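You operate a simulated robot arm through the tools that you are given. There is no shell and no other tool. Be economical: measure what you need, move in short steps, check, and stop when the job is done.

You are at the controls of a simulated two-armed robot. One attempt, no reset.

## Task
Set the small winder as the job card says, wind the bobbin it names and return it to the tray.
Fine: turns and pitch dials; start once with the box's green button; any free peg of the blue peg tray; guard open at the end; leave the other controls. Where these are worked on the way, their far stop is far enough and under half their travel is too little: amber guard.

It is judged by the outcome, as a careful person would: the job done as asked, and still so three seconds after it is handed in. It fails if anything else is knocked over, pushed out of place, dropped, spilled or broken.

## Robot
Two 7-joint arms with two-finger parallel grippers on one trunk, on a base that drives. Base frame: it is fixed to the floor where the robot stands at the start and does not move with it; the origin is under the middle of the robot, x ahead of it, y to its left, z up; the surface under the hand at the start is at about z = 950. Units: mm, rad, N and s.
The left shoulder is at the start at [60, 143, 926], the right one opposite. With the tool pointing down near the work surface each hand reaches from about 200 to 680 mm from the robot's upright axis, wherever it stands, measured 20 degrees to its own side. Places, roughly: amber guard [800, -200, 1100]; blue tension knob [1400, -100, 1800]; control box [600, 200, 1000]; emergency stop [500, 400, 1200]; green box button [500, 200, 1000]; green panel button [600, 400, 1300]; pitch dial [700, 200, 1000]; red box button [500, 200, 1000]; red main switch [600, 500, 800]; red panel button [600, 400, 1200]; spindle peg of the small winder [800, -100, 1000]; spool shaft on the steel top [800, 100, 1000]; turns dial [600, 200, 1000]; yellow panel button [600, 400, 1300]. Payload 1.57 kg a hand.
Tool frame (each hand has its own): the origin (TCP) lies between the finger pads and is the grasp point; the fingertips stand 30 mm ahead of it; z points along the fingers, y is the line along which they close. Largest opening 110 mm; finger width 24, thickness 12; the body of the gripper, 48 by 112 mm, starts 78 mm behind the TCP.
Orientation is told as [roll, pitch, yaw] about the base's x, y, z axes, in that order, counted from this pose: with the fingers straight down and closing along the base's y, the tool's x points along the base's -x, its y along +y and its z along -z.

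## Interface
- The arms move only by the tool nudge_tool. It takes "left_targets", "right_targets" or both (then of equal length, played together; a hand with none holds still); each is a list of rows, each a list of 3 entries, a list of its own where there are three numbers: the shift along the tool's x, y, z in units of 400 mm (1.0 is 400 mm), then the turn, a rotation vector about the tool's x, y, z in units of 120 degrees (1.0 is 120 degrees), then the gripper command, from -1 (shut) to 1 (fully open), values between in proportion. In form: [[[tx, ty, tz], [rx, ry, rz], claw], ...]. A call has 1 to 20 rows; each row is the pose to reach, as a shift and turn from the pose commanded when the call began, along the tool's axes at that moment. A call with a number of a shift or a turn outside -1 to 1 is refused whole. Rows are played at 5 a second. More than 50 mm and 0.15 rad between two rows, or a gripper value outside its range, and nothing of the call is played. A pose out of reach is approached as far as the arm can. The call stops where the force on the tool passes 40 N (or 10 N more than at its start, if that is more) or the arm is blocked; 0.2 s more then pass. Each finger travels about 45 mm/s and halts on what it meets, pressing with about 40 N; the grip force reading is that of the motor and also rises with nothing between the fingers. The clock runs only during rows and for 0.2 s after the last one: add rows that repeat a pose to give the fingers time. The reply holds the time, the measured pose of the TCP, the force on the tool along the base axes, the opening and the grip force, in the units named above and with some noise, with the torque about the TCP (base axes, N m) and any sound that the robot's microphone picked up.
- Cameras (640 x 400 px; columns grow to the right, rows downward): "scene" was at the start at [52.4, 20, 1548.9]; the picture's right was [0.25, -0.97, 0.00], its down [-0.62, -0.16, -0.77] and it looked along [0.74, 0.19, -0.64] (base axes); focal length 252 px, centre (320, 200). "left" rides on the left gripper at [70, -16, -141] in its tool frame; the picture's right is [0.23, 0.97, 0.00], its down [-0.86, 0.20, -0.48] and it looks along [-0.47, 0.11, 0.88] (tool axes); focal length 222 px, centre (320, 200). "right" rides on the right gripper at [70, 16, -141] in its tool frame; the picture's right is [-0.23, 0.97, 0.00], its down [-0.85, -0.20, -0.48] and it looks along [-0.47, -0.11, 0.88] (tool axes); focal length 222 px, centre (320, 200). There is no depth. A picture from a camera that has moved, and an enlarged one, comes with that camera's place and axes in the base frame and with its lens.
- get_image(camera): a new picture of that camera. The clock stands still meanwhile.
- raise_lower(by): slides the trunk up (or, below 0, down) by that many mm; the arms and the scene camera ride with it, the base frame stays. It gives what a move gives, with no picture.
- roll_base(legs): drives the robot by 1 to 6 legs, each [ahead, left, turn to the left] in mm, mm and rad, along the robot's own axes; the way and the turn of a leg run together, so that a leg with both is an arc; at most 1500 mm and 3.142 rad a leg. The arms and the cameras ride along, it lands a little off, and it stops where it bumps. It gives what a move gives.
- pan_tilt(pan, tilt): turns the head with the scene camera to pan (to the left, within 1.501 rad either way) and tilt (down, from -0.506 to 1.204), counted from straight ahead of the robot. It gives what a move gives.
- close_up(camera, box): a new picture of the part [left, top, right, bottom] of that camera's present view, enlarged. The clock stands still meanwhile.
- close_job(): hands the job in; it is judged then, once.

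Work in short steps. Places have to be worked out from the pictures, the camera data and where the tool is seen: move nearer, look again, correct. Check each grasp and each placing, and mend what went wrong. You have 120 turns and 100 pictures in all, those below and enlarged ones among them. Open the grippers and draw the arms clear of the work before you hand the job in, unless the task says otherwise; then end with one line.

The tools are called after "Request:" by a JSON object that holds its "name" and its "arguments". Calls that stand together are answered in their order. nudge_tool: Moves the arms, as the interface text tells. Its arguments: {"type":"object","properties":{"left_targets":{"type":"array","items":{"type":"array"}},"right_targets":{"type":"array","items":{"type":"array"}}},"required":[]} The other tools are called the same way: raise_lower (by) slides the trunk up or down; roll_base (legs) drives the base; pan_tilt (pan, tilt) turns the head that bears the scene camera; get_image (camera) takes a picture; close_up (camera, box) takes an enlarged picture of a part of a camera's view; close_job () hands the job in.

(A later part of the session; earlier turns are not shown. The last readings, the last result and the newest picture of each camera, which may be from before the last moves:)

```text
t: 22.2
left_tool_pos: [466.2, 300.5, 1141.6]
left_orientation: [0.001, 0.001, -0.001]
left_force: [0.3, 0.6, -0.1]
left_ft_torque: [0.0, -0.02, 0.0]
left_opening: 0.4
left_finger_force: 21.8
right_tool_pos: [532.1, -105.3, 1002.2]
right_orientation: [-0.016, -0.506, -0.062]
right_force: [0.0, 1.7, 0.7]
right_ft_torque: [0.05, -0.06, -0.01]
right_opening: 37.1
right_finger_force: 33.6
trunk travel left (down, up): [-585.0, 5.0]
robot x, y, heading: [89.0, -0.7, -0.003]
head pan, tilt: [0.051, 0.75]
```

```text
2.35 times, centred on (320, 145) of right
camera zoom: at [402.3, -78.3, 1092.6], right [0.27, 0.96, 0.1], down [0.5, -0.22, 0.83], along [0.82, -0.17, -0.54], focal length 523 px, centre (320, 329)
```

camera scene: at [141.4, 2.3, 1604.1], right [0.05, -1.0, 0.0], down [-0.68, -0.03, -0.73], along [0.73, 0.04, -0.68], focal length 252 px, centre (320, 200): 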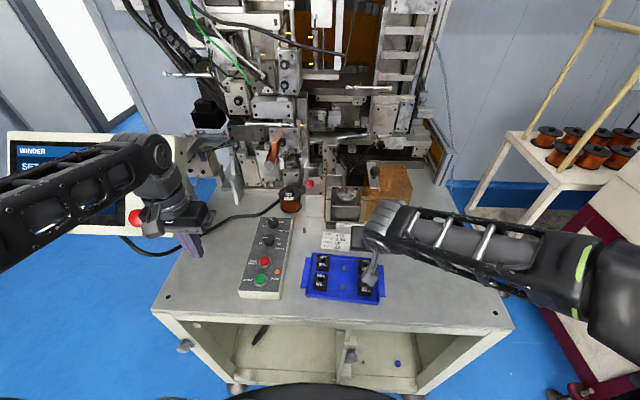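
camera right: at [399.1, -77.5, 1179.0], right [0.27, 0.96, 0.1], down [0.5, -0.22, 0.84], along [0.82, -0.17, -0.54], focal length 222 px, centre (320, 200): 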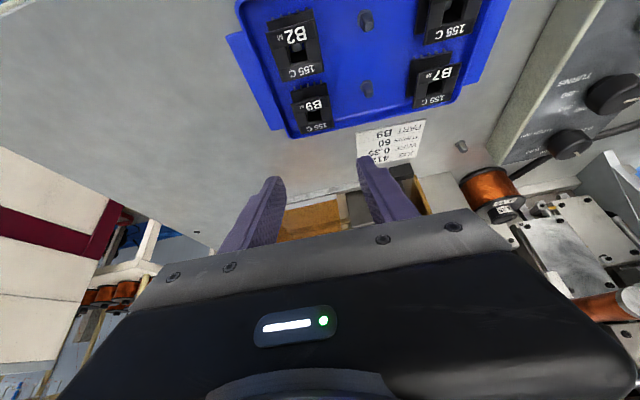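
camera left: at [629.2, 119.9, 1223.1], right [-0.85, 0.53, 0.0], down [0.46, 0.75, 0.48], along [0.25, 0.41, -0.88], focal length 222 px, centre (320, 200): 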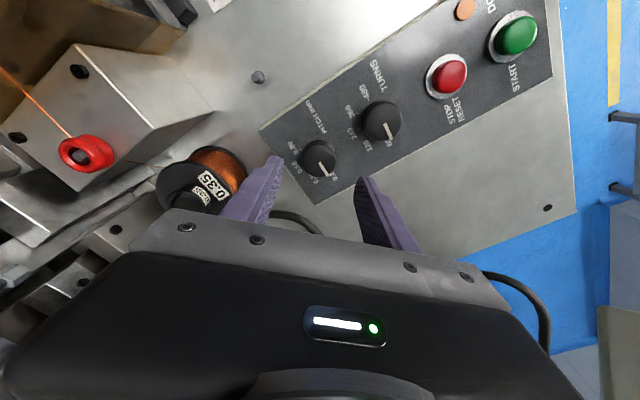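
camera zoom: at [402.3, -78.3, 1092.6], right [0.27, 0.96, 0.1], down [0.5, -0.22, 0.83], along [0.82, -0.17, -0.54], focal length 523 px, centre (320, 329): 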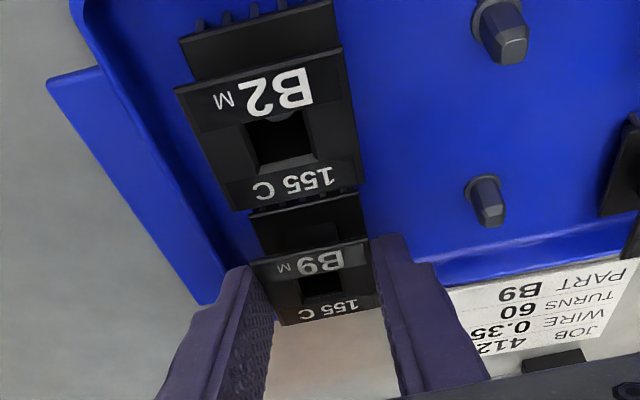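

B9 is held with an opening of 37 mm. I lift it straight up 60 mm and check.

Request:
{"name": "nudge_tool", "arguments": {"right_targets": [[[-0.018, 0, -0.033], [0, 0, 0], -0.5], [[-0.036, 0, -0.066], [0, 0, 0], -0.5], [[-0.0725, 0, -0.131], [0, 0, 0], -0.5], [[-0.109, 0, -0.197], [0, 0, 0], -0.5], [[-0.157, 0, -0.284], [0, 0, 0], -0.5]]}}

Request:
{"name": "get_image", "arguments": {"camera": "right"}}

Request:
{"name": "close_up", "arguments": {"camera": "scene", "box": [290, 130, 430, 300]}}

```text
t: 23.4
left_tool_pos: [466.8, 301.2, 1142.3]
left_orientation: [0.001, 0.0, -0.001]
left_force: [0.7, -0.2, -0.2]
left_ft_torque: [-0.02, -0.01, -0.02]
left_opening: 0.0
left_finger_force: 21.3
right_tool_pos: [531.0, -104.1, 1132.7]
right_orientation: [-0.014, -0.506, -0.061]
right_force: [-0.5, -0.5, -0.3]
right_ft_torque: [-0.01, 0.02, -0.02]
right_opening: 36.4
right_finger_force: 39.4
trunk travel left (down, up): [-585.0, 5.0]
robot x, y, heading: [90.8, -1.7, 0.001]
head pan, tilt: [0.051, 0.75]
```

```text
59 pictures are left
camera right: at [401.3, -76.5, 1223.1], right [0.27, 0.96, 0.1], down [0.5, -0.22, 0.83], along [0.82, -0.17, -0.54], focal length 222 px, centre (320, 200)
```

right: 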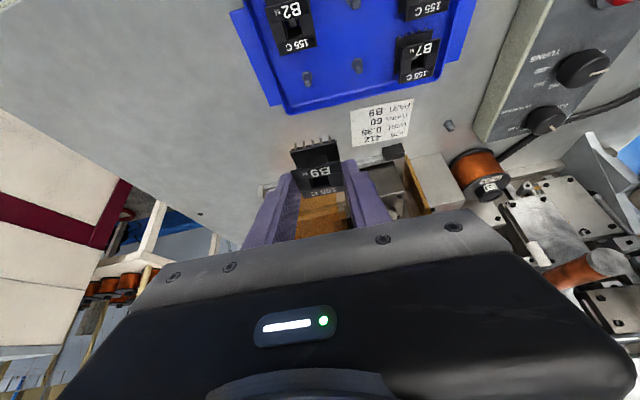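

```text
2.35 times, centred on (360, 215) of scene
camera zoom: at [141.3, 2.5, 1604.1], right [0.05, -1.0, 0.0], down [-0.68, -0.03, -0.73], along [0.73, 0.04, -0.68], focal length 594 px, centre (226, 165)
```

zoom: 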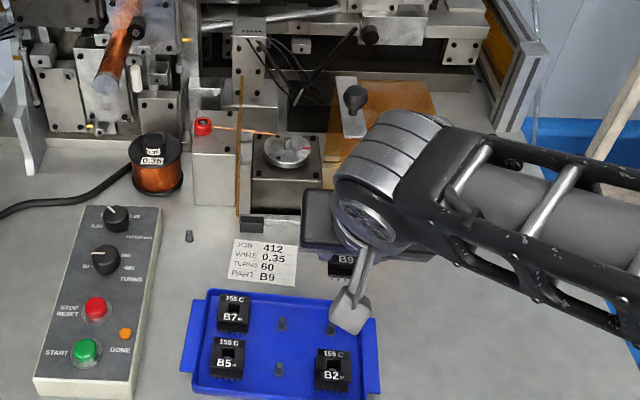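

The bobbin came up. I check whether it kept its attitude in the grip.

Request:
{"name": "close_up", "arguments": {"camera": "right", "box": [250, 120, 390, 230]}}

```text
3.64 times, centred on (320, 175) of right
camera zoom: at [401.3, -76.5, 1223.1], right [0.27, 0.96, 0.1], down [0.5, -0.22, 0.83], along [0.82, -0.17, -0.54], focal length 808 px, centre (320, 291)
```

zoom: 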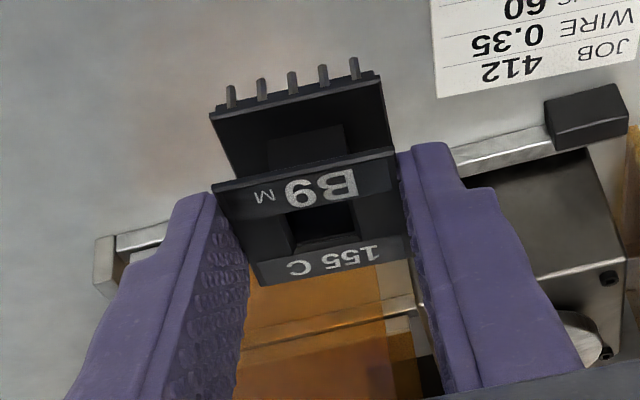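

The bobbin sits almost level in the grip, with its front edge perhaps 5° low. I carry it over the spindle, arriving about 25 mm above the peg.

Request:
{"name": "nudge_tool", "arguments": {"right_targets": [[[-0.086, 0.026, 0.0425], [0, 0, 0], -0.5], [[-0.172, 0.052, 0.085], [0, 0, 0], -0.5], [[-0.258, 0.078, 0.1275], [0, 0, 0], -0.5], [[-0.344, 0.104, 0.17], [0, 0, 0], -0.5], [[-0.43, 0.13, 0.2125], [0, 0, 0], -0.5], [[-0.515, 0.155, 0.255], [0, 0, 0], -0.5], [[-0.515, 0.155, 0.255], [0, 0, 0], -0.5]]}}

Request:
{"name": "close_up", "arguments": {"camera": "scene", "box": [290, 130, 430, 230]}}

Request:
{"name": "get_image", "arguments": {"camera": "right"}}

```text
t: 25.0
left_tool_pos: [465.4, 300.9, 1142.9]
left_orientation: [0.001, -0.001, -0.002]
left_force: [-0.2, 0.9, 0.2]
left_ft_torque: [-0.02, 0.01, -0.02]
left_opening: 0.0
left_finger_force: 20.8
right_tool_pos: [765.1, -58.1, 1142.5]
right_orientation: [-0.016, -0.504, -0.063]
right_force: [-0.6, 0.4, -0.8]
right_ft_torque: [0.01, -0.01, -0.01]
right_opening: 36.9
right_finger_force: 40.2
trunk travel left (down, up): [-585.0, 5.0]
robot x, y, heading: [89.1, 2.6, 0.001]
head pan, tilt: [0.051, 0.75]
```

```text
4.00 times, centred on (360, 180) of scene
camera zoom: at [141.2, 2.0, 1604.2], right [0.05, -1.0, 0.0], down [-0.68, -0.03, -0.73], along [0.73, 0.04, -0.68], focal length 1010 px, centre (160, 280)
```

zoom: 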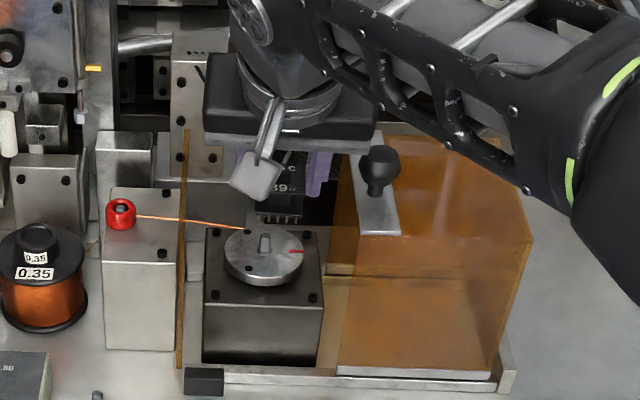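

```text
55 pictures are left
camera right: at [636.5, -31.3, 1233.1], right [0.27, 0.96, 0.1], down [0.5, -0.22, 0.83], along [0.82, -0.17, -0.54], focal length 222 px, centre (320, 200)
```

right: 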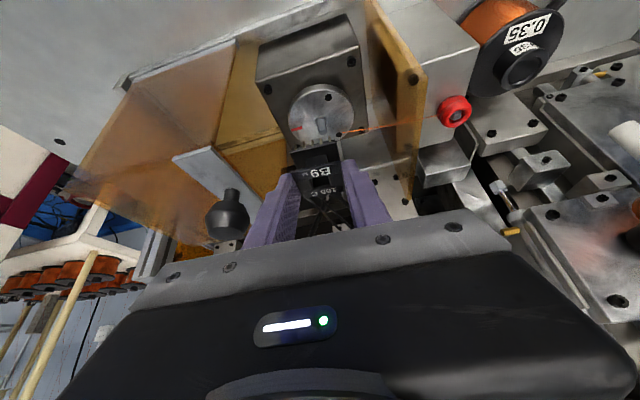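

The wrist camera now sees the disc and peg directly. I zoom for an accurate fix of both peg and bobbin.

Request:
{"name": "close_up", "arguments": {"camera": "right", "box": [270, 70, 370, 220]}}

Request:
{"name": "close_up", "arguments": {"camera": "scene", "box": [330, 160, 390, 210]}}

```text
2.67 times, centred on (320, 145) of right
camera zoom: at [636.5, -31.3, 1233.1], right [0.27, 0.96, 0.1], down [0.5, -0.22, 0.83], along [0.82, -0.17, -0.54], focal length 592 px, centre (320, 347)
```

zoom: 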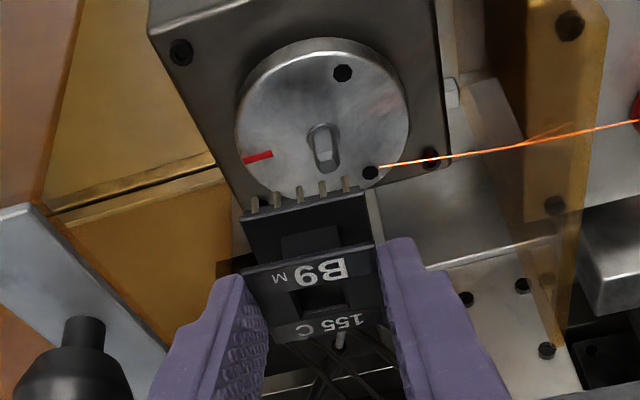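

```text
8.00 times, centred on (360, 185) of scene
camera zoom: at [141.2, 2.0, 1604.2], right [0.05, -1.0, 0.0], down [-0.68, -0.03, -0.73], along [0.73, 0.04, -0.68], focal length 2020 px, centre (0, 320)
```

zoom: 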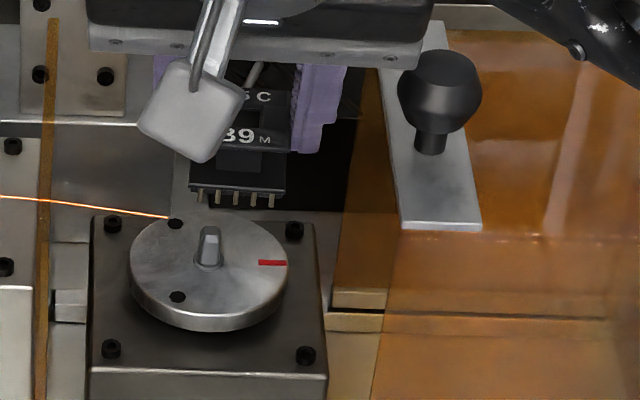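

Relative to the peg, the bobbin needs about +7 mm in y and about +1 mm in x, and it looks level. I shift and lower 50 mm, reading the force.

Request:
{"name": "nudge_tool", "arguments": {"right_targets": [[[-0.001, 0.018, 0], [0, 0, 0], -0.5], [[0.012, 0.018, 0.025], [0, 0, 0], -0.5], [[0.024, 0.019, 0.046], [0, 0, 0], -0.5], [[0.024, 0.019, 0.046], [0, 0, 0], -0.5]]}}

Request:
{"name": "close_up", "arguments": {"camera": "right", "box": [270, 70, 370, 220]}}

Request:
{"name": "close_up", "arguments": {"camera": "scene", "box": [330, 160, 390, 210]}}

```text
t: 26.0
left_tool_pos: [469.0, 301.1, 1141.7]
left_orientation: [0.001, -0.001, 0.0]
left_force: [0.3, -0.1, -0.9]
left_ft_torque: [0.02, -0.01, 0.02]
left_opening: 0.0
left_finger_force: 21.0
right_tool_pos: [766.7, -51.1, 1121.6]
right_orientation: [-0.015, -0.504, -0.064]
right_force: [0.4, 0.4, -0.1]
right_ft_torque: [0.02, 0.03, 0.02]
right_opening: 36.4
right_finger_force: 40.0
trunk travel left (down, up): [-585.0, 5.0]
robot x, y, heading: [91.9, 1.1, -0.002]
head pan, tilt: [0.051, 0.75]
```

```text
2.67 times, centred on (320, 145) of right
camera zoom: at [638.0, -23.6, 1211.3], right [0.27, 0.96, 0.1], down [0.5, -0.22, 0.83], along [0.82, -0.17, -0.54], focal length 592 px, centre (320, 347)
```

zoom: 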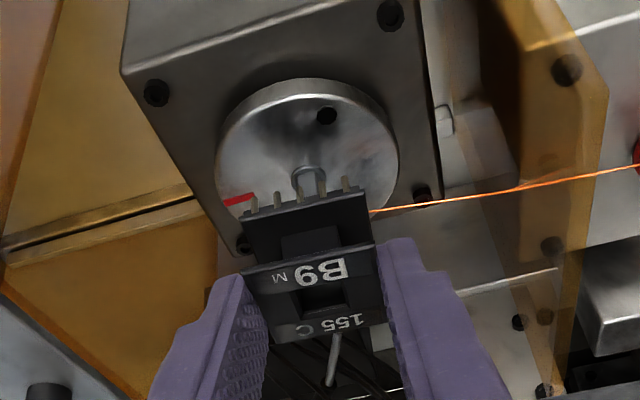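

```text
8.00 times, centred on (360, 185) of scene
camera zoom: at [142.2, 2.3, 1604.1], right [0.05, -1.0, 0.0], down [-0.68, -0.03, -0.73], along [0.73, 0.04, -0.68], focal length 2020 px, centre (0, 320)
```

zoom: 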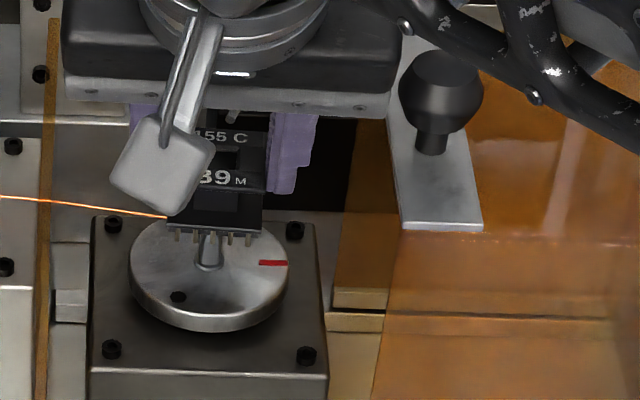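

The bobbin is aligned with the peg within a couple of mm in both views. I lower another 28 mm in small steps.

Request:
{"name": "nudge_tool", "arguments": {"right_targets": [[[0.012, 0.0025, 0.022], [0, 0, 0], -0.5], [[0.024, 0.0025, 0.044], [0, 0, 0], -0.5], [[0.034, 0.0025, 0.0615], [0, 0, 0], -0.5], [[0.034, 0.0025, 0.0615], [0, 0, 0], -0.5]]}}

Request:
{"name": "close_up", "arguments": {"camera": "scene", "box": [330, 160, 390, 210]}}

Request:
{"name": "close_up", "arguments": {"camera": "right", "box": [270, 70, 370, 220]}}

```text
t: 27.0
left_tool_pos: [464.7, 300.4, 1143.4]
left_orientation: [0.001, -0.002, -0.002]
left_force: [-0.1, -0.2, -0.3]
left_ft_torque: [0.02, -0.02, -0.02]
left_opening: 0.0
left_finger_force: 21.9
right_tool_pos: [765.6, -49.0, 1098.1]
right_orientation: [-0.011, -0.517, -0.064]
right_force: [1.9, -2.1, 29.8]
right_ft_torque: [-0.15, -0.72, -0.01]
right_opening: 37.1
right_finger_force: 40.0
trunk travel left (down, up): [-585.0, 5.0]
robot x, y, heading: [92.2, 0.9, -0.004]
head pan, tilt: [0.051, 0.75]
```

```text
8.00 times, centred on (360, 185) of scene
camera zoom: at [138.7, 2.4, 1604.7], right [0.05, -1.0, 0.0], down [-0.68, -0.03, -0.73], along [0.73, 0.04, -0.68], focal length 2020 px, centre (0, 320)
```

zoom: 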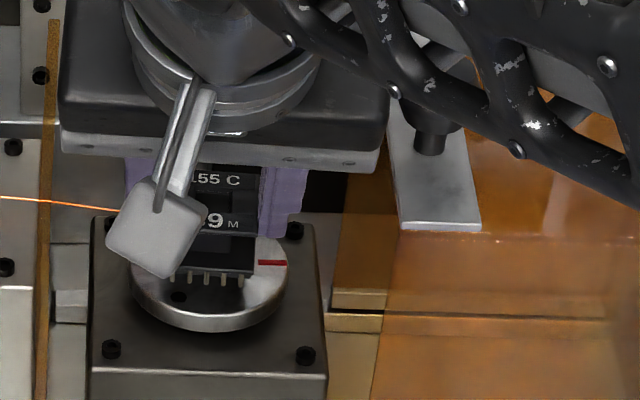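

```text
2.67 times, centred on (320, 145) of right
camera zoom: at [636.1, -23.0, 1187.5], right [0.27, 0.96, 0.1], down [0.49, -0.23, 0.84], along [0.83, -0.17, -0.53], focal length 592 px, centre (320, 347)
```

zoom: 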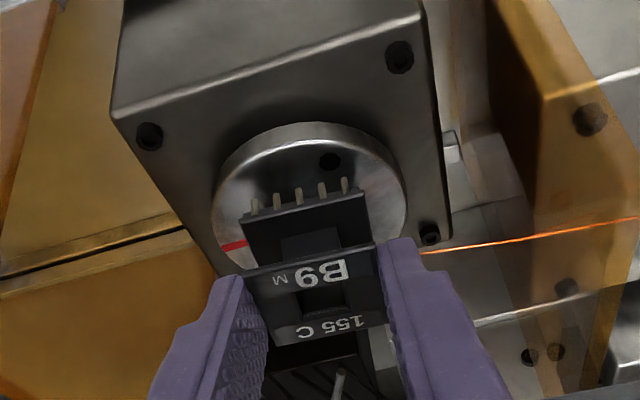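

Contact came at TCP z≈1098 with 30 N. That is peg-top height, and the torque puts the contact about 22 mm ahead of the TCP, so the peg meets the rear rim of the hole. I lift, shift +7 mm in x and lower again.

Request:
{"name": "nudge_tool", "arguments": {"right_targets": [[[-0.0095, 0, -0.0175], [0, 0, 0], -0.5], [[-0.025, 0.001, -0.009], [0, 0, 0], -0.5], [[-0.018, 0.001, 0.004], [0, 0, 0], -0.5], [[-0.0105, 0.001, 0.0173], [0, 0, 0], -0.5], [[-0.0105, 0.001, 0.0173], [0, 0, 0], -0.5]]}}

```text
t: 28.2
left_tool_pos: [466.8, 300.1, 1142.3]
left_orientation: [-0.001, -0.001, -0.002]
left_force: [-0.3, 0.7, 0.4]
left_ft_torque: [0.01, -0.01, 0.03]
left_opening: 0.0
left_finger_force: 21.4
right_tool_pos: [772.8, -49.8, 1089.0]
right_orientation: [-0.015, -0.506, -0.065]
right_force: [0.1, -1.6, 8.2]
right_ft_torque: [-0.01, 0.03, -0.01]
right_opening: 36.7
right_finger_force: 39.8
trunk travel left (down, up): [-585.0, 5.0]
robot x, y, heading: [91.0, -1.5, -0.001]
head pan, tilt: [0.051, 0.75]
```

It dropped past the earlier contact, to z 1089 with 8 N, so the peg is in the hole. I lower further.

Request:
{"name": "nudge_tool", "arguments": {"right_targets": [[[0.005, 0, 0.009], [0, 0, 0], -0.5], [[0.0097, 0, 0.0175], [0, 0, 0], -0.5], [[0.0097, 0, 0.0175], [0, 0, 0], -0.5]]}}

Request:
{"name": "close_up", "arguments": {"camera": "scene", "box": [330, 160, 390, 210]}}

```text
t: 29.0
left_tool_pos: [465.9, 300.3, 1142.4]
left_orientation: [0.002, -0.001, 0.0]
left_force: [0.1, -0.7, -0.1]
left_ft_torque: [-0.01, -0.02, 0.01]
left_opening: 0.1
left_finger_force: 21.6
right_tool_pos: [773.8, -50.7, 1085.0]
right_orientation: [-0.013, -0.512, -0.067]
right_force: [4.2, -3.1, 31.0]
right_ft_torque: [0.07, -0.41, -0.01]
right_opening: 36.6
right_finger_force: 39.9
trunk travel left (down, up): [-585.0, 5.0]
robot x, y, heading: [89.4, -0.6, -0.001]
head pan, tilt: [0.051, 0.75]
```

```text
8.00 times, centred on (360, 185) of scene
camera zoom: at [139.1, 2.1, 1604.4], right [0.05, -1.0, 0.0], down [-0.68, -0.03, -0.73], along [0.73, 0.04, -0.68], focal length 2020 px, centre (0, 320)
```

zoom: 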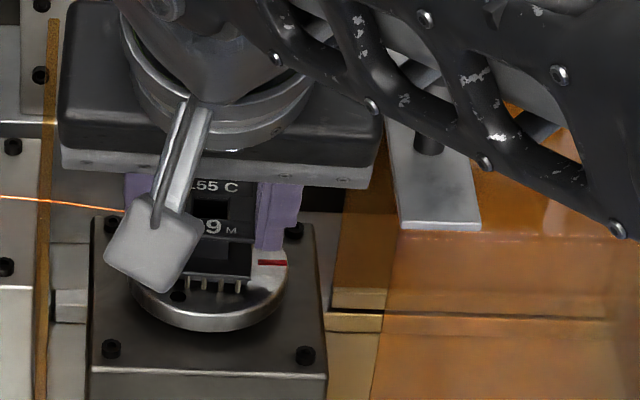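

Seated: z 1085, 13 mm below the peg-top contact, with 31 N acting near the bobbin's centre. I relax the pressure, open, and back off along the tool axis.

Request:
{"name": "nudge_tool", "arguments": {"right_targets": [[[-0.003, 0, -0.006], [0, 0, 0], -0.5], [[-0.003, 0, -0.006], [0, 0, 0], -0.15], [[-0.003, 0, -0.006], [0, 0, 0], -0.05], [[-0.003, 0, -0.006], [0, 0, 0], -0.05], [[-0.003, 0, -0.04], [0, 0, 0], -0.05], [[-0.003, 0, -0.09], [0, 0, 0], -0.05], [[-0.003, 0, -0.16], [0, 0, 0], -0.05], [[-0.003, 0, -0.26], [0, 0, 0], -0.05]]}}

Request:
{"name": "close_up", "arguments": {"camera": "scene", "box": [300, 140, 420, 230]}}

Request:
{"name": "get_image", "arguments": {"camera": "right"}}

```text
t: 30.8
left_tool_pos: [466.3, 300.4, 1141.7]
left_orientation: [0.0, 0.0, -0.001]
left_force: [-0.7, -0.8, 0.0]
left_ft_torque: [0.05, -0.02, 0.01]
left_opening: 0.2
left_finger_force: 21.1
right_tool_pos: [723.2, -44.2, 1172.0]
right_orientation: [-0.017, -0.505, -0.061]
right_force: [0.3, 0.8, 0.0]
right_ft_torque: [0.01, 0.0, 0.03]
right_opening: 52.2
right_finger_force: 0.1
trunk travel left (down, up): [-585.0, 5.0]
robot x, y, heading: [89.4, -2.3, -0.001]
head pan, tilt: [0.051, 0.75]
```

```text
4.44 times, centred on (360, 185) of scene
camera zoom: at [141.0, 2.4, 1604.1], right [0.05, -1.0, 0.0], down [-0.68, -0.03, -0.73], along [0.73, 0.04, -0.68], focal length 1122 px, centre (142, 267)
```

zoom: 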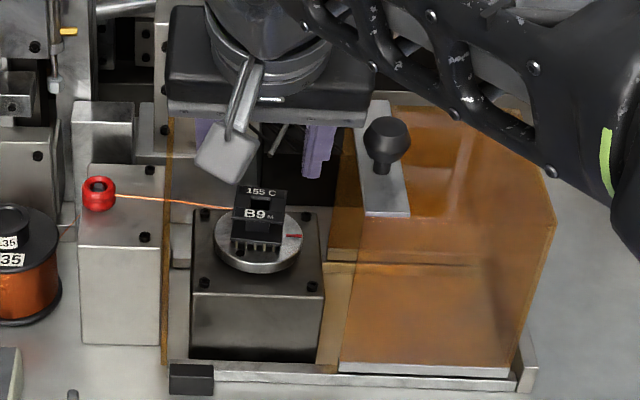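

```text
46 pictures are left
camera right: at [594.7, -17.6, 1262.6], right [0.27, 0.96, 0.1], down [0.5, -0.22, 0.83], along [0.82, -0.17, -0.54], focal length 222 px, centre (320, 200)
```

right: 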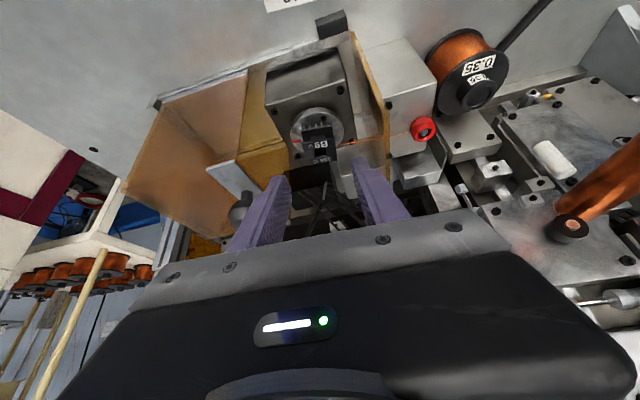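

B9 stands on the spindle. Next is the guard knob, at about (769, -135, 1145); I move the open hand above and behind it and check.

Request:
{"name": "nudge_tool", "arguments": {"right_targets": [[[-0.02, 0, -0.03], [0, 0, 0], 0.1], [[-0.05, -0.1, -0.066], [0, 0, 0], 0.1], [[-0.08, -0.222, -0.066], [0, 0, 0], 0.1], [[-0.08, -0.222, -0.066], [0, 0, 0], 0.1]]}}

Request:
{"name": "get_image", "arguments": {"camera": "right"}}

```text
refused: row 3 steps farther than a row can; nothing moved
```

```text
45 pictures are left
camera right: at [594.7, -17.6, 1262.6], right [0.27, 0.96, 0.1], down [0.5, -0.22, 0.83], along [0.82, -0.17, -0.54], focal length 222 px, centre (320, 200)
```

right: 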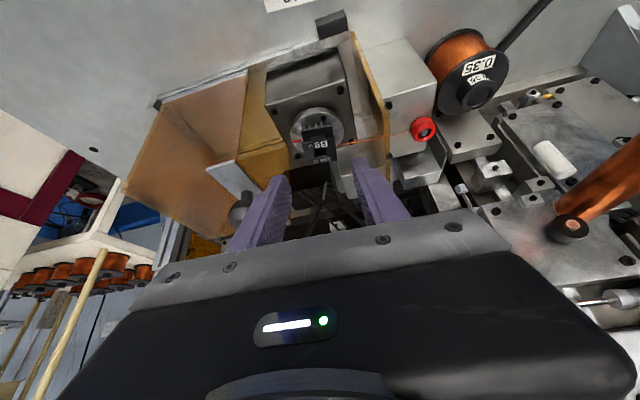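

The step was too long; I use finer rows for the same move.

Request:
{"name": "nudge_tool", "arguments": {"right_targets": [[[-0.02, 0, -0.03], [0, 0, 0], 0.1], [[-0.04, -0.07, -0.066], [0, 0, 0], 0.1], [[-0.06, -0.15, -0.066], [0, 0, 0], 0.1], [[-0.08, -0.222, -0.066], [0, 0, 0], 0.1], [[-0.08, -0.222, -0.066], [0, 0, 0], 0.1]]}}

Request:
{"name": "get_image", "arguments": {"camera": "right"}}

```text
t: 32.0
left_tool_pos: [467.1, 300.0, 1143.1]
left_orientation: [-0.002, -0.001, -0.001]
left_force: [0.0, -0.2, -0.2]
left_ft_torque: [-0.06, 0.0, -0.01]
left_opening: 0.0
left_finger_force: 21.7
right_tool_pos: [733.8, -134.7, 1212.2]
right_orientation: [-0.015, -0.504, -0.063]
right_force: [0.8, 0.0, 1.4]
right_ft_torque: [-0.01, -0.04, -0.01]
right_opening: 60.3
right_finger_force: 0.0
trunk travel left (down, up): [-585.0, 5.0]
robot x, y, heading: [92.0, 2.2, 0.005]
head pan, tilt: [0.051, 0.75]
```

```text
44 pictures are left
camera right: at [604.9, -107.7, 1302.3], right [0.27, 0.96, 0.1], down [0.5, -0.22, 0.83], along [0.82, -0.17, -0.54], focal length 222 px, centre (320, 200)
```

right: 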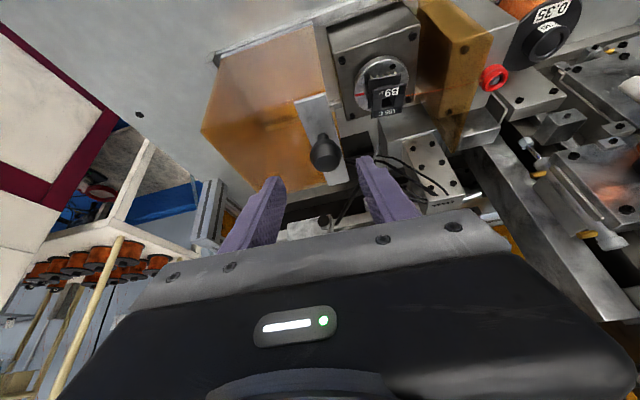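

The knob is seen near (766, -132). I advance onto it with the fingers either side.

Request:
{"name": "nudge_tool", "arguments": {"right_targets": [[[0.003, 0.006, 0.05], [0, 0, 0], 0.1], [[0.006, 0.012, 0.1], [0, 0, 0], 0.1], [[0.009, 0.013, 0.149], [0, 0, 0], 0.1], [[0.009, 0.013, 0.149], [0, 0, 0], 0.1]]}}

Request:
{"name": "close_up", "arguments": {"camera": "right", "box": [220, 90, 420, 240]}}

Request:
{"name": "close_up", "arguments": {"camera": "scene", "box": [320, 140, 420, 220]}}

```text
t: 33.0
left_tool_pos: [466.4, 300.6, 1141.3]
left_orientation: [0.0, -0.001, -0.003]
left_force: [-0.6, -0.7, 0.0]
left_ft_torque: [-0.01, -0.01, 0.01]
left_opening: 0.0
left_finger_force: 21.3
right_tool_pos: [759.8, -132.9, 1158.2]
right_orientation: [-0.014, -0.504, -0.063]
right_force: [0.1, -0.1, -0.3]
right_ft_torque: [0.02, -0.01, -0.02]
right_opening: 60.3
right_finger_force: 0.0
trunk travel left (down, up): [-585.0, 5.0]
robot x, y, heading: [88.0, -1.9, 0.0]
head pan, tilt: [0.051, 0.75]
```

```text
2.67 times, centred on (320, 165) of right
camera zoom: at [630.3, -104.9, 1248.5], right [0.27, 0.96, 0.1], down [0.5, -0.22, 0.83], along [0.82, -0.17, -0.54], focal length 592 px, centre (320, 293)
```

zoom: 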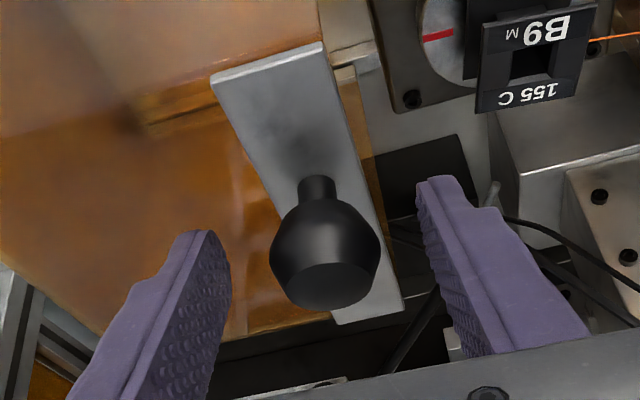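

```text
5.00 times, centred on (370, 180) of scene
camera zoom: at [141.7, 2.4, 1604.1], right [0.05, -1.0, 0.0], down [-0.68, -0.03, -0.73], along [0.73, 0.04, -0.68], focal length 1262 px, centre (70, 300)
```

zoom: 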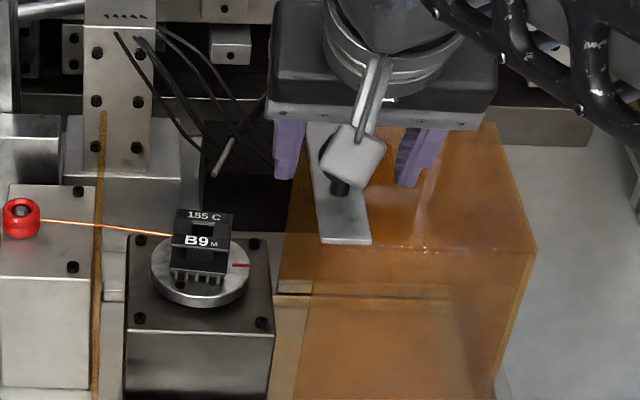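

The knob lies between the pads. I close on it.

Request:
{"name": "nudge_tool", "arguments": {"right_targets": [[[0, 0.005, 0], [0, 0, 0], -0.2], [[0, 0.005, 0], [0, 0, 0], -0.6], [[0, 0.005, 0], [0, 0, 0], -0.6], [[0, 0.005, 0], [0, 0, 0], -0.6], [[0, 0.005, 0], [0, 0, 0], -0.6]]}}

```text
t: 34.2
left_tool_pos: [466.3, 300.7, 1141.7]
left_orientation: [0.001, 0.0, -0.002]
left_force: [0.1, 0.6, -1.1]
left_ft_torque: [0.0, -0.01, -0.01]
left_opening: 0.4
left_finger_force: 21.7
right_tool_pos: [760.0, -130.6, 1156.9]
right_orientation: [-0.015, -0.504, -0.066]
right_force: [-1.7, 0.1, -0.1]
right_ft_torque: [0.0, -0.01, -0.08]
right_opening: 31.4
right_finger_force: 39.4
trunk travel left (down, up): [-585.0, 5.0]
robot x, y, heading: [89.7, -0.5, -0.003]
head pan, tilt: [0.051, 0.75]
```

The knob is held at 31 mm. I slide the guard to the left in 20 mm rows.

Request:
{"name": "nudge_tool", "arguments": {"right_targets": [[[0.0025, 0.05, -0.0014], [0, 0, 0], -0.6], [[0.005, 0.1, -0.0028], [0, 0, 0], -0.6], [[0.0075, 0.15, -0.0042], [0, 0, 0], -0.6], [[0.01, 0.2, -0.0056], [0, 0, 0], -0.6], [[0.0125, 0.25, -0.007], [0, 0, 0], -0.6], [[0.0125, 0.25, -0.007], [0, 0, 0], -0.6]]}}

Request:
{"name": "close_up", "arguments": {"camera": "scene", "box": [300, 140, 420, 230]}}

```text
t: 35.6
left_tool_pos: [467.4, 301.2, 1141.7]
left_orientation: [0.001, 0.0, -0.001]
left_force: [-0.8, -0.3, 0.1]
left_ft_torque: [-0.03, -0.03, -0.01]
left_opening: 0.0
left_finger_force: 21.4
right_tool_pos: [760.2, -28.4, 1157.4]
right_orientation: [-0.013, -0.506, -0.062]
right_force: [-1.7, 0.4, 7.6]
right_ft_torque: [0.1, 0.24, -0.05]
right_opening: 31.2
right_finger_force: 40.2
trunk travel left (down, up): [-585.0, 5.0]
robot x, y, heading: [89.4, -0.2, -0.0]
head pan, tilt: [0.051, 0.75]
```

```text
4.44 times, centred on (360, 185) of scene
camera zoom: at [140.9, 2.4, 1604.2], right [0.05, -1.0, 0.0], down [-0.68, -0.03, -0.73], along [0.73, 0.04, -0.68], focal length 1122 px, centre (142, 267)
```

zoom: 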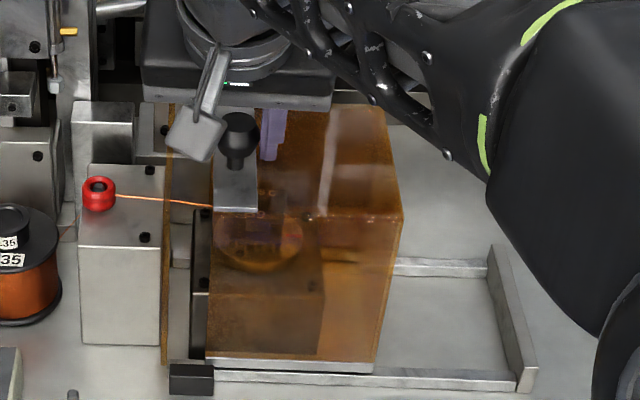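

The guard slides smoothly, with some 25–30 mm still to its left stop. I continue until it meets the stop.

Request:
{"name": "nudge_tool", "arguments": {"right_targets": [[[0.001, 0.025, -0.0007], [0, 0, 0], -0.6], [[0.002, 0.045, -0.0014], [0, 0, 0], -0.6], [[0.003, 0.06, -0.0018], [0, 0, 0], -0.6], [[0.0035, 0.07, -0.002], [0, 0, 0], -0.6], [[0.004, 0.08, -0.002], [0, 0, 0], -0.6], [[0.004, 0.088, -0.002], [0, 0, 0], -0.6]]}}

Request:
{"name": "close_up", "arguments": {"camera": "scene", "box": [300, 140, 420, 230]}}

```text
t: 37.0
left_tool_pos: [465.1, 297.0, 1144.5]
left_orientation: [0.002, -0.001, -0.004]
left_force: [-0.2, -0.5, 0.3]
left_ft_torque: [0.01, 0.02, 0.0]
left_opening: 0.1
left_finger_force: 21.6
right_tool_pos: [759.2, -2.2, 1158.3]
right_orientation: [-0.018, -0.506, -0.07]
right_force: [-9.6, -22.0, 15.4]
right_ft_torque: [-0.51, 0.35, -0.2]
right_opening: 31.3
right_finger_force: 40.0
trunk travel left (down, up): [-585.0, 5.0]
robot x, y, heading: [88.5, -2.1, -0.0]
head pan, tilt: [0.051, 0.75]
```

```text
4.44 times, centred on (360, 185) of scene
camera zoom: at [138.6, -1.7, 1604.3], right [0.05, -1.0, 0.0], down [-0.68, -0.03, -0.73], along [0.73, 0.04, -0.68], focal length 1122 px, centre (142, 267)
```

zoom: 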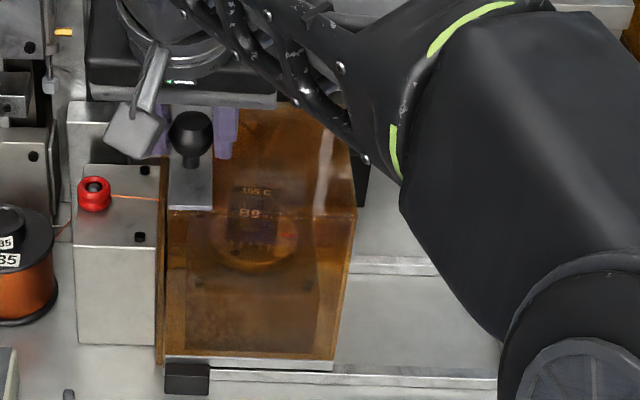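

The guard is at its left stop, with 22 N reaction and about 128 mm of travel. I ease the pressure on the knob while bringing the closed left hand above the green button.

Request:
{"name": "nudge_tool", "arguments": {"left_targets": [[[-0.005, -0.06, 0.04], [0, 0, 0], -1], [[-0.01, -0.12, 0.08], [0, 0, 0], -1], [[-0.015, -0.18, 0.12], [0, 0, 0], -1], [[-0.02, -0.24, 0.16], [0, 0, 0], -1], [[-0.0275, -0.305, 0.205], [0, 0, 0], -1], [[-0.0275, -0.305, 0.205], [0, 0, 0], -1]], "right_targets": [[[0, -0.003, 0], [0, 0, 0], -0.6], [[0, -0.006, 0], [0, 0, 0], -0.6], [[0, -0.009, 0], [0, 0, 0], -0.6], [[0, -0.012, 0], [0, 0, 0], -0.6], [[0, -0.012, 0], [0, 0, 0], -0.6], [[0, -0.012, 0], [0, 0, 0], -0.6]]}}

Request:
{"name": "get_image", "arguments": {"camera": "left"}}

Request:
{"name": "get_image", "arguments": {"camera": "scene"}}

```text
t: 38.4
left_tool_pos: [474.1, 174.5, 1061.0]
left_orientation: [0.004, -0.001, -0.001]
left_force: [0.9, -0.1, -0.1]
left_ft_torque: [0.0, -0.04, 0.03]
left_opening: 0.0
left_finger_force: 22.1
right_tool_pos: [759.6, -2.1, 1158.7]
right_orientation: [-0.014, -0.506, -0.064]
right_force: [-5.2, -20.2, 13.9]
right_ft_torque: [-0.35, -0.16, -0.2]
right_opening: 31.3
right_finger_force: 40.5
trunk travel left (down, up): [-585.0, 5.0]
robot x, y, heading: [88.9, -1.8, 0.004]
head pan, tilt: [0.051, 0.75]
```

```text
39 pictures are left
camera left: at [404.3, 159.9, 1202.4], right [-0.23, 0.97, 0.0], down [0.85, 0.2, 0.48], along [0.47, 0.11, -0.88], focal length 222 px, centre (320, 200)
```

left: 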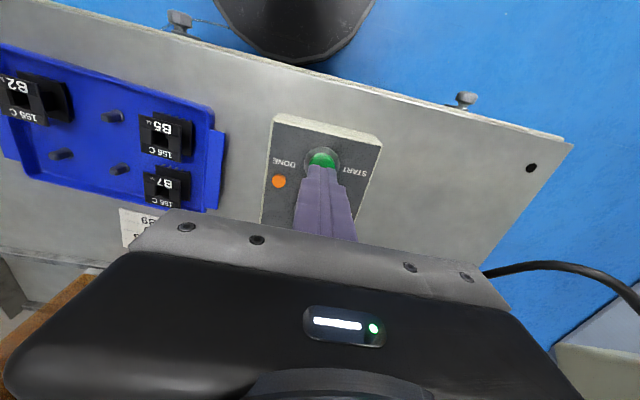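

```text
38 pictures are left
camera scene: at [139.6, -1.1, 1604.2], right [0.05, -1.0, 0.0], down [-0.68, -0.03, -0.73], along [0.73, 0.04, -0.68], focal length 252 px, centre (320, 200)
```

scene: 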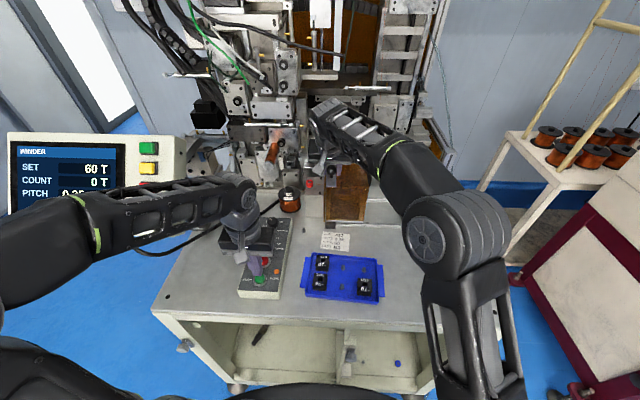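

The left fingertips are right over the green button. I ease the right hand a bit more and press down in small steps.

Request:
{"name": "nudge_tool", "arguments": {"left_targets": [[[-0.006, 0.008, 0.04], [0, 0, 0], -1], [[-0.006, 0.008, 0.055], [0, 0, 0], -1], [[-0.006, 0.008, 0.065], [0, 0, 0], -1], [[-0.006, 0.008, 0.075], [0, 0, 0], -1], [[-0.006, 0.008, 0.0825], [0, 0, 0], -1]], "right_targets": [[[0, -0.003, 0], [0, 0, 0], -0.6], [[0, -0.006, 0], [0, 0, 0], -0.6], [[0, -0.009, 0], [0, 0, 0], -0.6], [[0, -0.012, 0], [0, 0, 0], -0.6], [[0, -0.014, 0], [0, 0, 0], -0.6]]}}

Request:
{"name": "close_up", "arguments": {"camera": "left", "box": [240, 100, 400, 240]}}

```text
t: 39.6
left_tool_pos: [479.1, 181.0, 1028.6]
left_orientation: [-0.001, -0.001, 0.0]
left_force: [-5.8, -4.4, 20.3]
left_ft_torque: [-0.14, 0.24, -0.03]
left_opening: 0.0
left_finger_force: 21.4
right_tool_pos: [759.1, -2.5, 1158.6]
right_orientation: [-0.012, -0.508, -0.062]
right_force: [8.4, 1.0, 9.3]
right_ft_torque: [0.25, 0.07, -0.04]
right_opening: 30.9
right_finger_force: 39.4
trunk travel left (down, up): [-585.0, 5.0]
robot x, y, heading: [88.8, 2.5, 0.001]
head pan, tilt: [0.051, 0.75]
heard: click
```

```text
2.86 times, centred on (320, 170) of left
camera zoom: at [408.2, 166.0, 1169.9], right [-0.23, 0.97, 0.0], down [0.85, 0.2, 0.48], along [0.47, 0.11, -0.88], focal length 635 px, centre (320, 286)
```

zoom: 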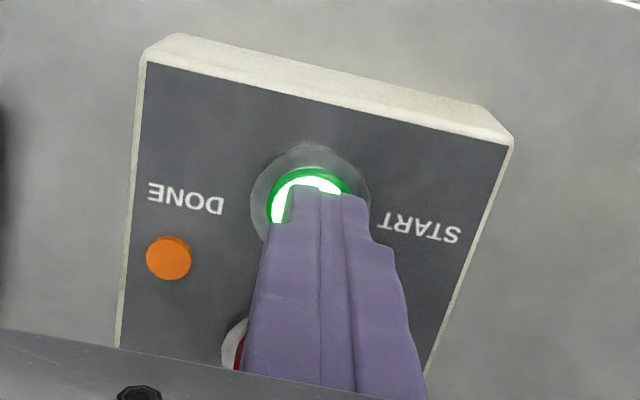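

A click was heard and the green button is lit. I lift the left hand clear and check the display.

Request:
{"name": "nudge_tool", "arguments": {"left_targets": [[[0, 0, -0.06], [0, 0, 0], -1], [[0, 0, -0.15], [0, 0, 0], -1], [[0.04, 0.08, -0.2], [0, 0, 0], -1], [[0.04, 0.18, -0.22], [0, 0, 0], -1], [[0.04, 0.28, -0.25], [0, 0, 0], -1], [[0.04, 0.28, -0.25], [0, 0, 0], -1]]}}

Request:
{"name": "get_image", "arguments": {"camera": "scene"}}

```text
t: 41.0
left_tool_pos: [461.6, 294.5, 1127.5]
left_orientation: [-0.001, -0.002, -0.002]
left_force: [0.5, 0.4, -0.4]
left_ft_torque: [-0.02, 0.0, 0.01]
left_opening: 0.0
left_finger_force: 20.7
right_tool_pos: [759.1, -4.6, 1156.8]
right_orientation: [-0.014, -0.504, -0.063]
right_force: [0.8, 2.2, 14.9]
right_ft_torque: [0.1, -0.29, 0.05]
right_opening: 31.0
right_finger_force: 40.0
trunk travel left (down, up): [-585.0, 5.0]
robot x, y, heading: [87.2, 1.9, 0.002]
head pan, tilt: [0.051, 0.75]
```

```text
36 pictures are left
camera scene: at [140.4, 2.7, 1604.2], right [0.05, -1.0, 0.0], down [-0.68, -0.03, -0.73], along [0.73, 0.04, -0.68], focal length 252 px, centre (320, 200)
```

scene: 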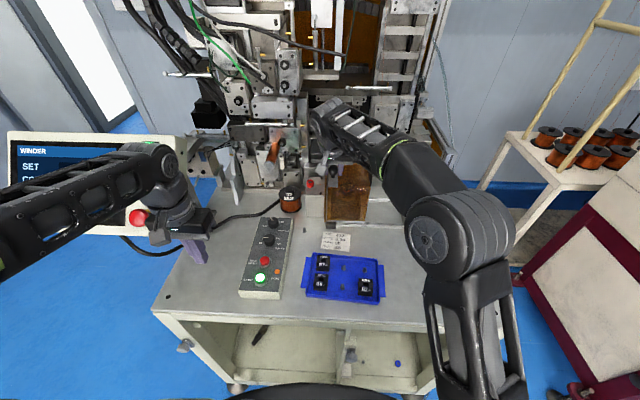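

The green button stays lit, but the left arm covers the display. I shift the left hand right a little so the count can be read, letting time pass.

Request:
{"name": "nudge_tool", "arguments": {"left_targets": [[[-0.02, -0.1, 0], [0, 0, 0], -1], [[-0.04, -0.2, 0.02], [0, 0, 0], -1], [[-0.05, -0.25, 0.04], [0, 0, 0], -1], [[-0.05, -0.25, 0.04], [0, 0, 0], -1], [[-0.05, -0.25, 0.04], [0, 0, 0], -1], [[-0.05, -0.25, 0.04], [0, 0, 0], -1], [[-0.05, -0.25, 0.04], [0, 0, 0], -1], [[-0.05, -0.25, 0.04], [0, 0, 0], -1], [[-0.05, -0.25, 0.04], [0, 0, 0], -1], [[-0.05, -0.25, 0.04], [0, 0, 0], -1]]}}

Request:
{"name": "get_image", "arguments": {"camera": "scene"}}

```text
t: 43.2
left_tool_pos: [482.7, 194.5, 1110.5]
left_orientation: [0.0, -0.002, 0.0]
left_force: [0.4, 0.5, -0.3]
left_ft_torque: [-0.03, 0.0, 0.02]
left_opening: 0.2
left_finger_force: 21.9
right_tool_pos: [759.6, -5.0, 1157.4]
right_orientation: [-0.016, -0.508, -0.064]
right_force: [-0.5, 1.9, 14.9]
right_ft_torque: [0.0, -0.13, -0.1]
right_opening: 31.1
right_finger_force: 40.1
trunk travel left (down, up): [-585.0, 5.0]
robot x, y, heading: [87.4, 3.0, -0.001]
head pan, tilt: [0.051, 0.75]
```

```text
35 pictures are left
camera scene: at [140.4, 2.8, 1604.2], right [0.05, -1.0, 0.0], down [-0.68, -0.03, -0.73], along [0.73, 0.04, -0.68], focal length 252 px, centre (320, 200)
```

scene: 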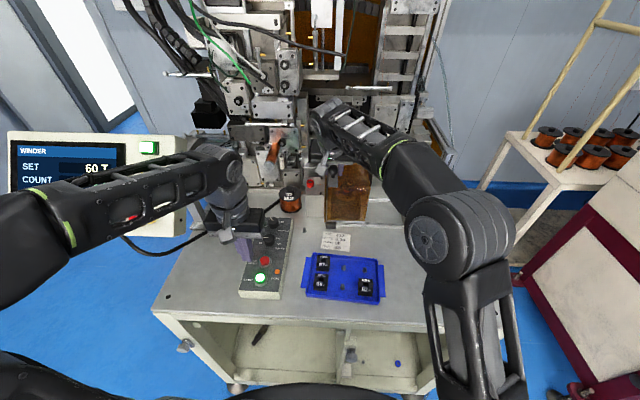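

The green lamp is still on. I hold still for 4 s and then look at the DONE lamp.

Request:
{"name": "nudge_tool", "arguments": {"left_targets": [[[0, 0, 0.05], [0, 0, 0], -1], [[0, 0, 0.05], [0, 0, 0], -1], [[0, 0, 0.05], [0, 0, 0], -1], [[0, 0, 0.05], [0, 0, 0], -1], [[0, 0, 0.05], [0, 0, 0], -1], [[0, 0, 0.05], [0, 0, 0], -1], [[0, 0, 0.05], [0, 0, 0], -1], [[0, 0, 0.05], [0, 0, 0], -1], [[0, 0, 0.05], [0, 0, 0], -1], [[0, 0, 0.05], [0, 0, 0], -1], [[0, 0, 0.05], [0, 0, 0], -1], [[0, 0, 0.05], [0, 0, 0], -1], [[0, 0, 0.05], [0, 0, 0], -1], [[0, 0, 0.05], [0, 0, 0], -1], [[0, 0, 0.05], [0, 0, 0], -1], [[0, 0, 0.05], [0, 0, 0], -1], [[0, 0, 0.05], [0, 0, 0], -1], [[0, 0, 0.05], [0, 0, 0], -1], [[0, 0, 0.05], [0, 0, 0], -1], [[0, 0, 0.05], [0, 0, 0], -1]]}}

Request:
{"name": "get_image", "arguments": {"camera": "scene"}}

```text
t: 47.4
left_tool_pos: [482.5, 194.8, 1091.3]
left_orientation: [-0.001, -0.003, -0.001]
left_force: [0.5, 0.5, -0.2]
left_ft_torque: [-0.02, -0.01, -0.01]
left_opening: 0.0
left_finger_force: 21.5
right_tool_pos: [760.8, -4.7, 1157.5]
right_orientation: [-0.015, -0.505, -0.062]
right_force: [-1.5, 2.3, 11.8]
right_ft_torque: [0.01, -0.14, -0.09]
right_opening: 31.2
right_finger_force: 39.9
trunk travel left (down, up): [-585.0, 5.0]
robot x, y, heading: [88.6, -0.6, 0.0]
head pan, tilt: [0.051, 0.75]
```

```text
34 pictures are left
camera scene: at [140.5, 2.8, 1604.2], right [0.05, -1.0, 0.0], down [-0.68, -0.03, -0.73], along [0.73, 0.04, -0.68], focal length 252 px, centre (320, 200)
```

scene: 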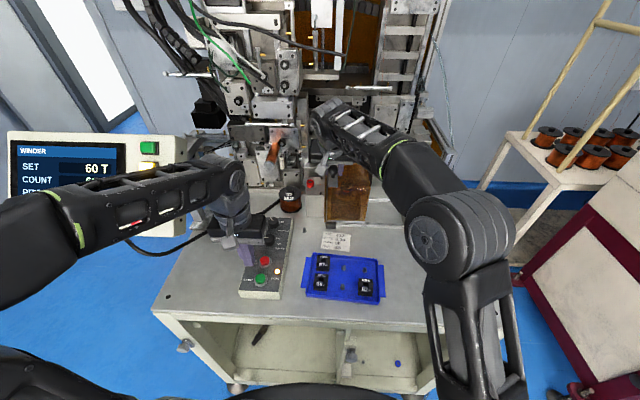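

The DONE lamp is lit, the green is off, and the count starts with 6. I slide the guard back open the whole way to the right.

Request:
{"name": "close_up", "arguments": {"camera": "scene", "box": [0, 130, 130, 220]}}

Request:
{"name": "nudge_tool", "arguments": {"right_targets": [[[-0.002, -0.05, 0.0014], [0, 0, 0], -0.6], [[-0.005, -0.1, 0.0028], [0, 0, 0], -0.6], [[-0.0075, -0.15, 0.0042], [0, 0, 0], -0.6], [[-0.01, -0.2, 0.0056], [0, 0, 0], -0.6], [[-0.0125, -0.25, 0.007], [0, 0, 0], -0.6], [[-0.0145, -0.29, 0.008], [0, 0, 0], -0.6], [[-0.0155, -0.31, 0.008], [0, 0, 0], -0.6], [[-0.0158, -0.316, 0.008], [0, 0, 0], -0.6]]}}

Request:
{"name": "get_image", "arguments": {"camera": "scene"}}

```text
4.44 times, centred on (65, 175) of scene
camera zoom: at [140.5, 2.8, 1604.2], right [0.05, -1.0, 0.0], down [-0.68, -0.03, -0.73], along [0.73, 0.04, -0.68], focal length 1122 px, centre (1453, 311)
```

zoom: 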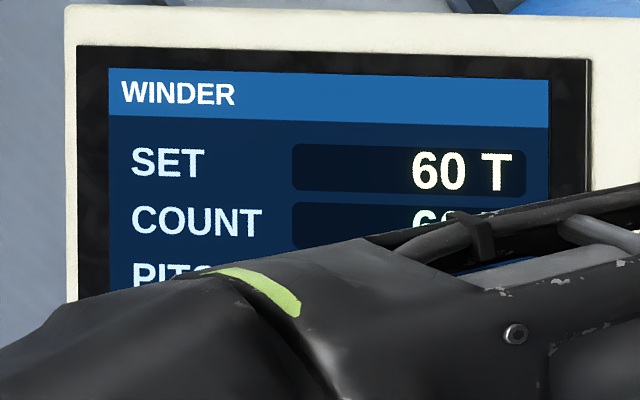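

```text
t: 49.2
left_tool_pos: [485.7, 193.8, 1090.4]
left_orientation: [0.0, 0.002, -0.002]
left_force: [0.3, 0.1, 1.0]
left_ft_torque: [0.0, 0.0, -0.05]
left_opening: 0.1
left_finger_force: 21.2
right_tool_pos: [758.6, -129.8, 1156.4]
right_orientation: [-0.014, -0.503, -0.064]
right_force: [4.6, 2.5, -2.7]
right_ft_torque: [-0.02, -0.61, -0.19]
right_opening: 31.1
right_finger_force: 39.4
trunk travel left (down, up): [-585.0, 5.0]
robot x, y, heading: [88.9, 0.1, 0.002]
head pan, tilt: [0.051, 0.75]
```

```text
32 pictures are left
camera scene: at [143.3, 3.0, 1604.0], right [0.05, -1.0, 0.0], down [-0.68, -0.03, -0.73], along [0.73, 0.04, -0.68], focal length 252 px, centre (320, 200)
```

scene: 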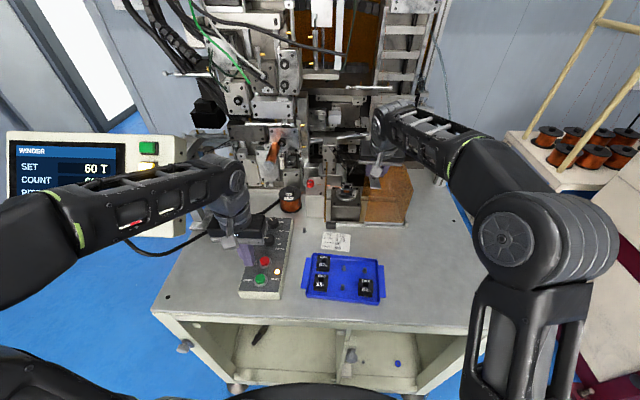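

The guard is back at its starting place, with the knob at y -130. I let go, back off, and move across above the bobbin to look at it.

Request:
{"name": "nudge_tool", "arguments": {"right_targets": [[[0, 0, 0], [0, 0, 0], 0.1], [[0, 0, 0], [0, 0, 0], 0.1], [[0, 0, 0], [0, 0, 0], 0.1], [[0, 0, -0.05], [0, 0, 0], 0.1], [[0, 0, -0.15], [0, 0, 0], 0.1], [[0, 0.06, -0.15], [0, 0, 0], 0.1], [[0, 0.13, -0.15], [0, 0, 0], 0.0], [[0, 0.195, -0.15], [0, 0, 0], -0.05], [[0, 0.195, -0.15], [0, 0, 0], -0.05]]}}

Request:
{"name": "close_up", "arguments": {"camera": "right", "box": [220, 60, 420, 220]}}

Request:
{"name": "close_up", "arguments": {"camera": "scene", "box": [310, 150, 430, 230]}}

```text
t: 51.2
left_tool_pos: [483.8, 193.7, 1091.2]
left_orientation: [-0.001, 0.001, -0.002]
left_force: [-0.2, 0.0, -0.4]
left_ft_torque: [0.03, -0.01, 0.01]
left_opening: 0.0
left_finger_force: 21.4
right_tool_pos: [734.3, -50.4, 1209.6]
right_orientation: [-0.016, -0.505, -0.065]
right_force: [-0.2, -0.1, 0.1]
right_ft_torque: [0.02, 0.02, -0.01]
right_opening: 52.4
right_finger_force: 0.1
trunk travel left (down, up): [-585.0, 5.0]
robot x, y, heading: [89.5, 0.4, -0.002]
head pan, tilt: [0.051, 0.75]
```

```text
2.50 times, centred on (320, 140) of right
camera zoom: at [606.0, -23.5, 1300.2], right [0.27, 0.96, 0.1], down [0.5, -0.23, 0.83], along [0.82, -0.17, -0.54], focal length 555 px, centre (320, 350)
```

zoom: 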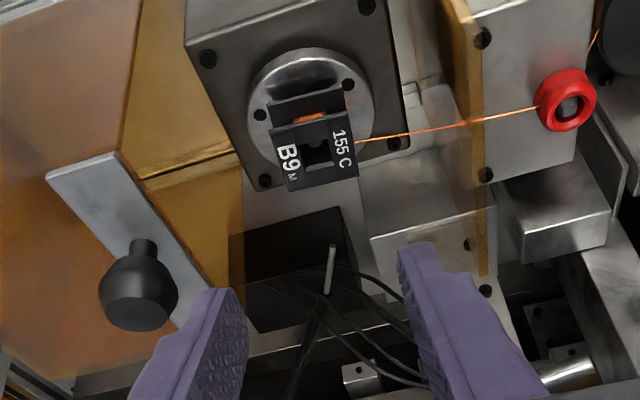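

```text
5.00 times, centred on (370, 190) of scene
camera zoom: at [141.8, 1.8, 1604.1], right [0.05, -1.0, 0.0], down [-0.68, -0.03, -0.73], along [0.73, 0.04, -0.68], focal length 1262 px, centre (70, 250)
```

zoom: 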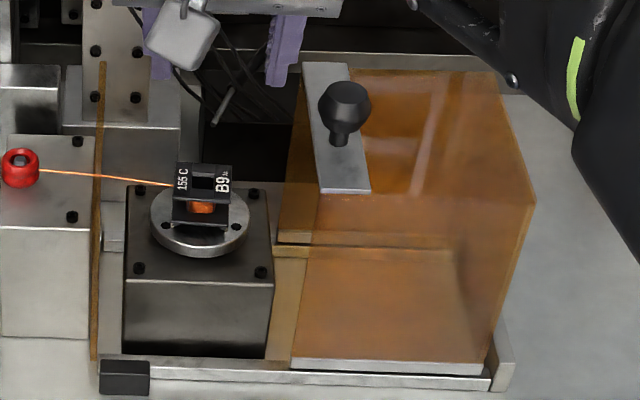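

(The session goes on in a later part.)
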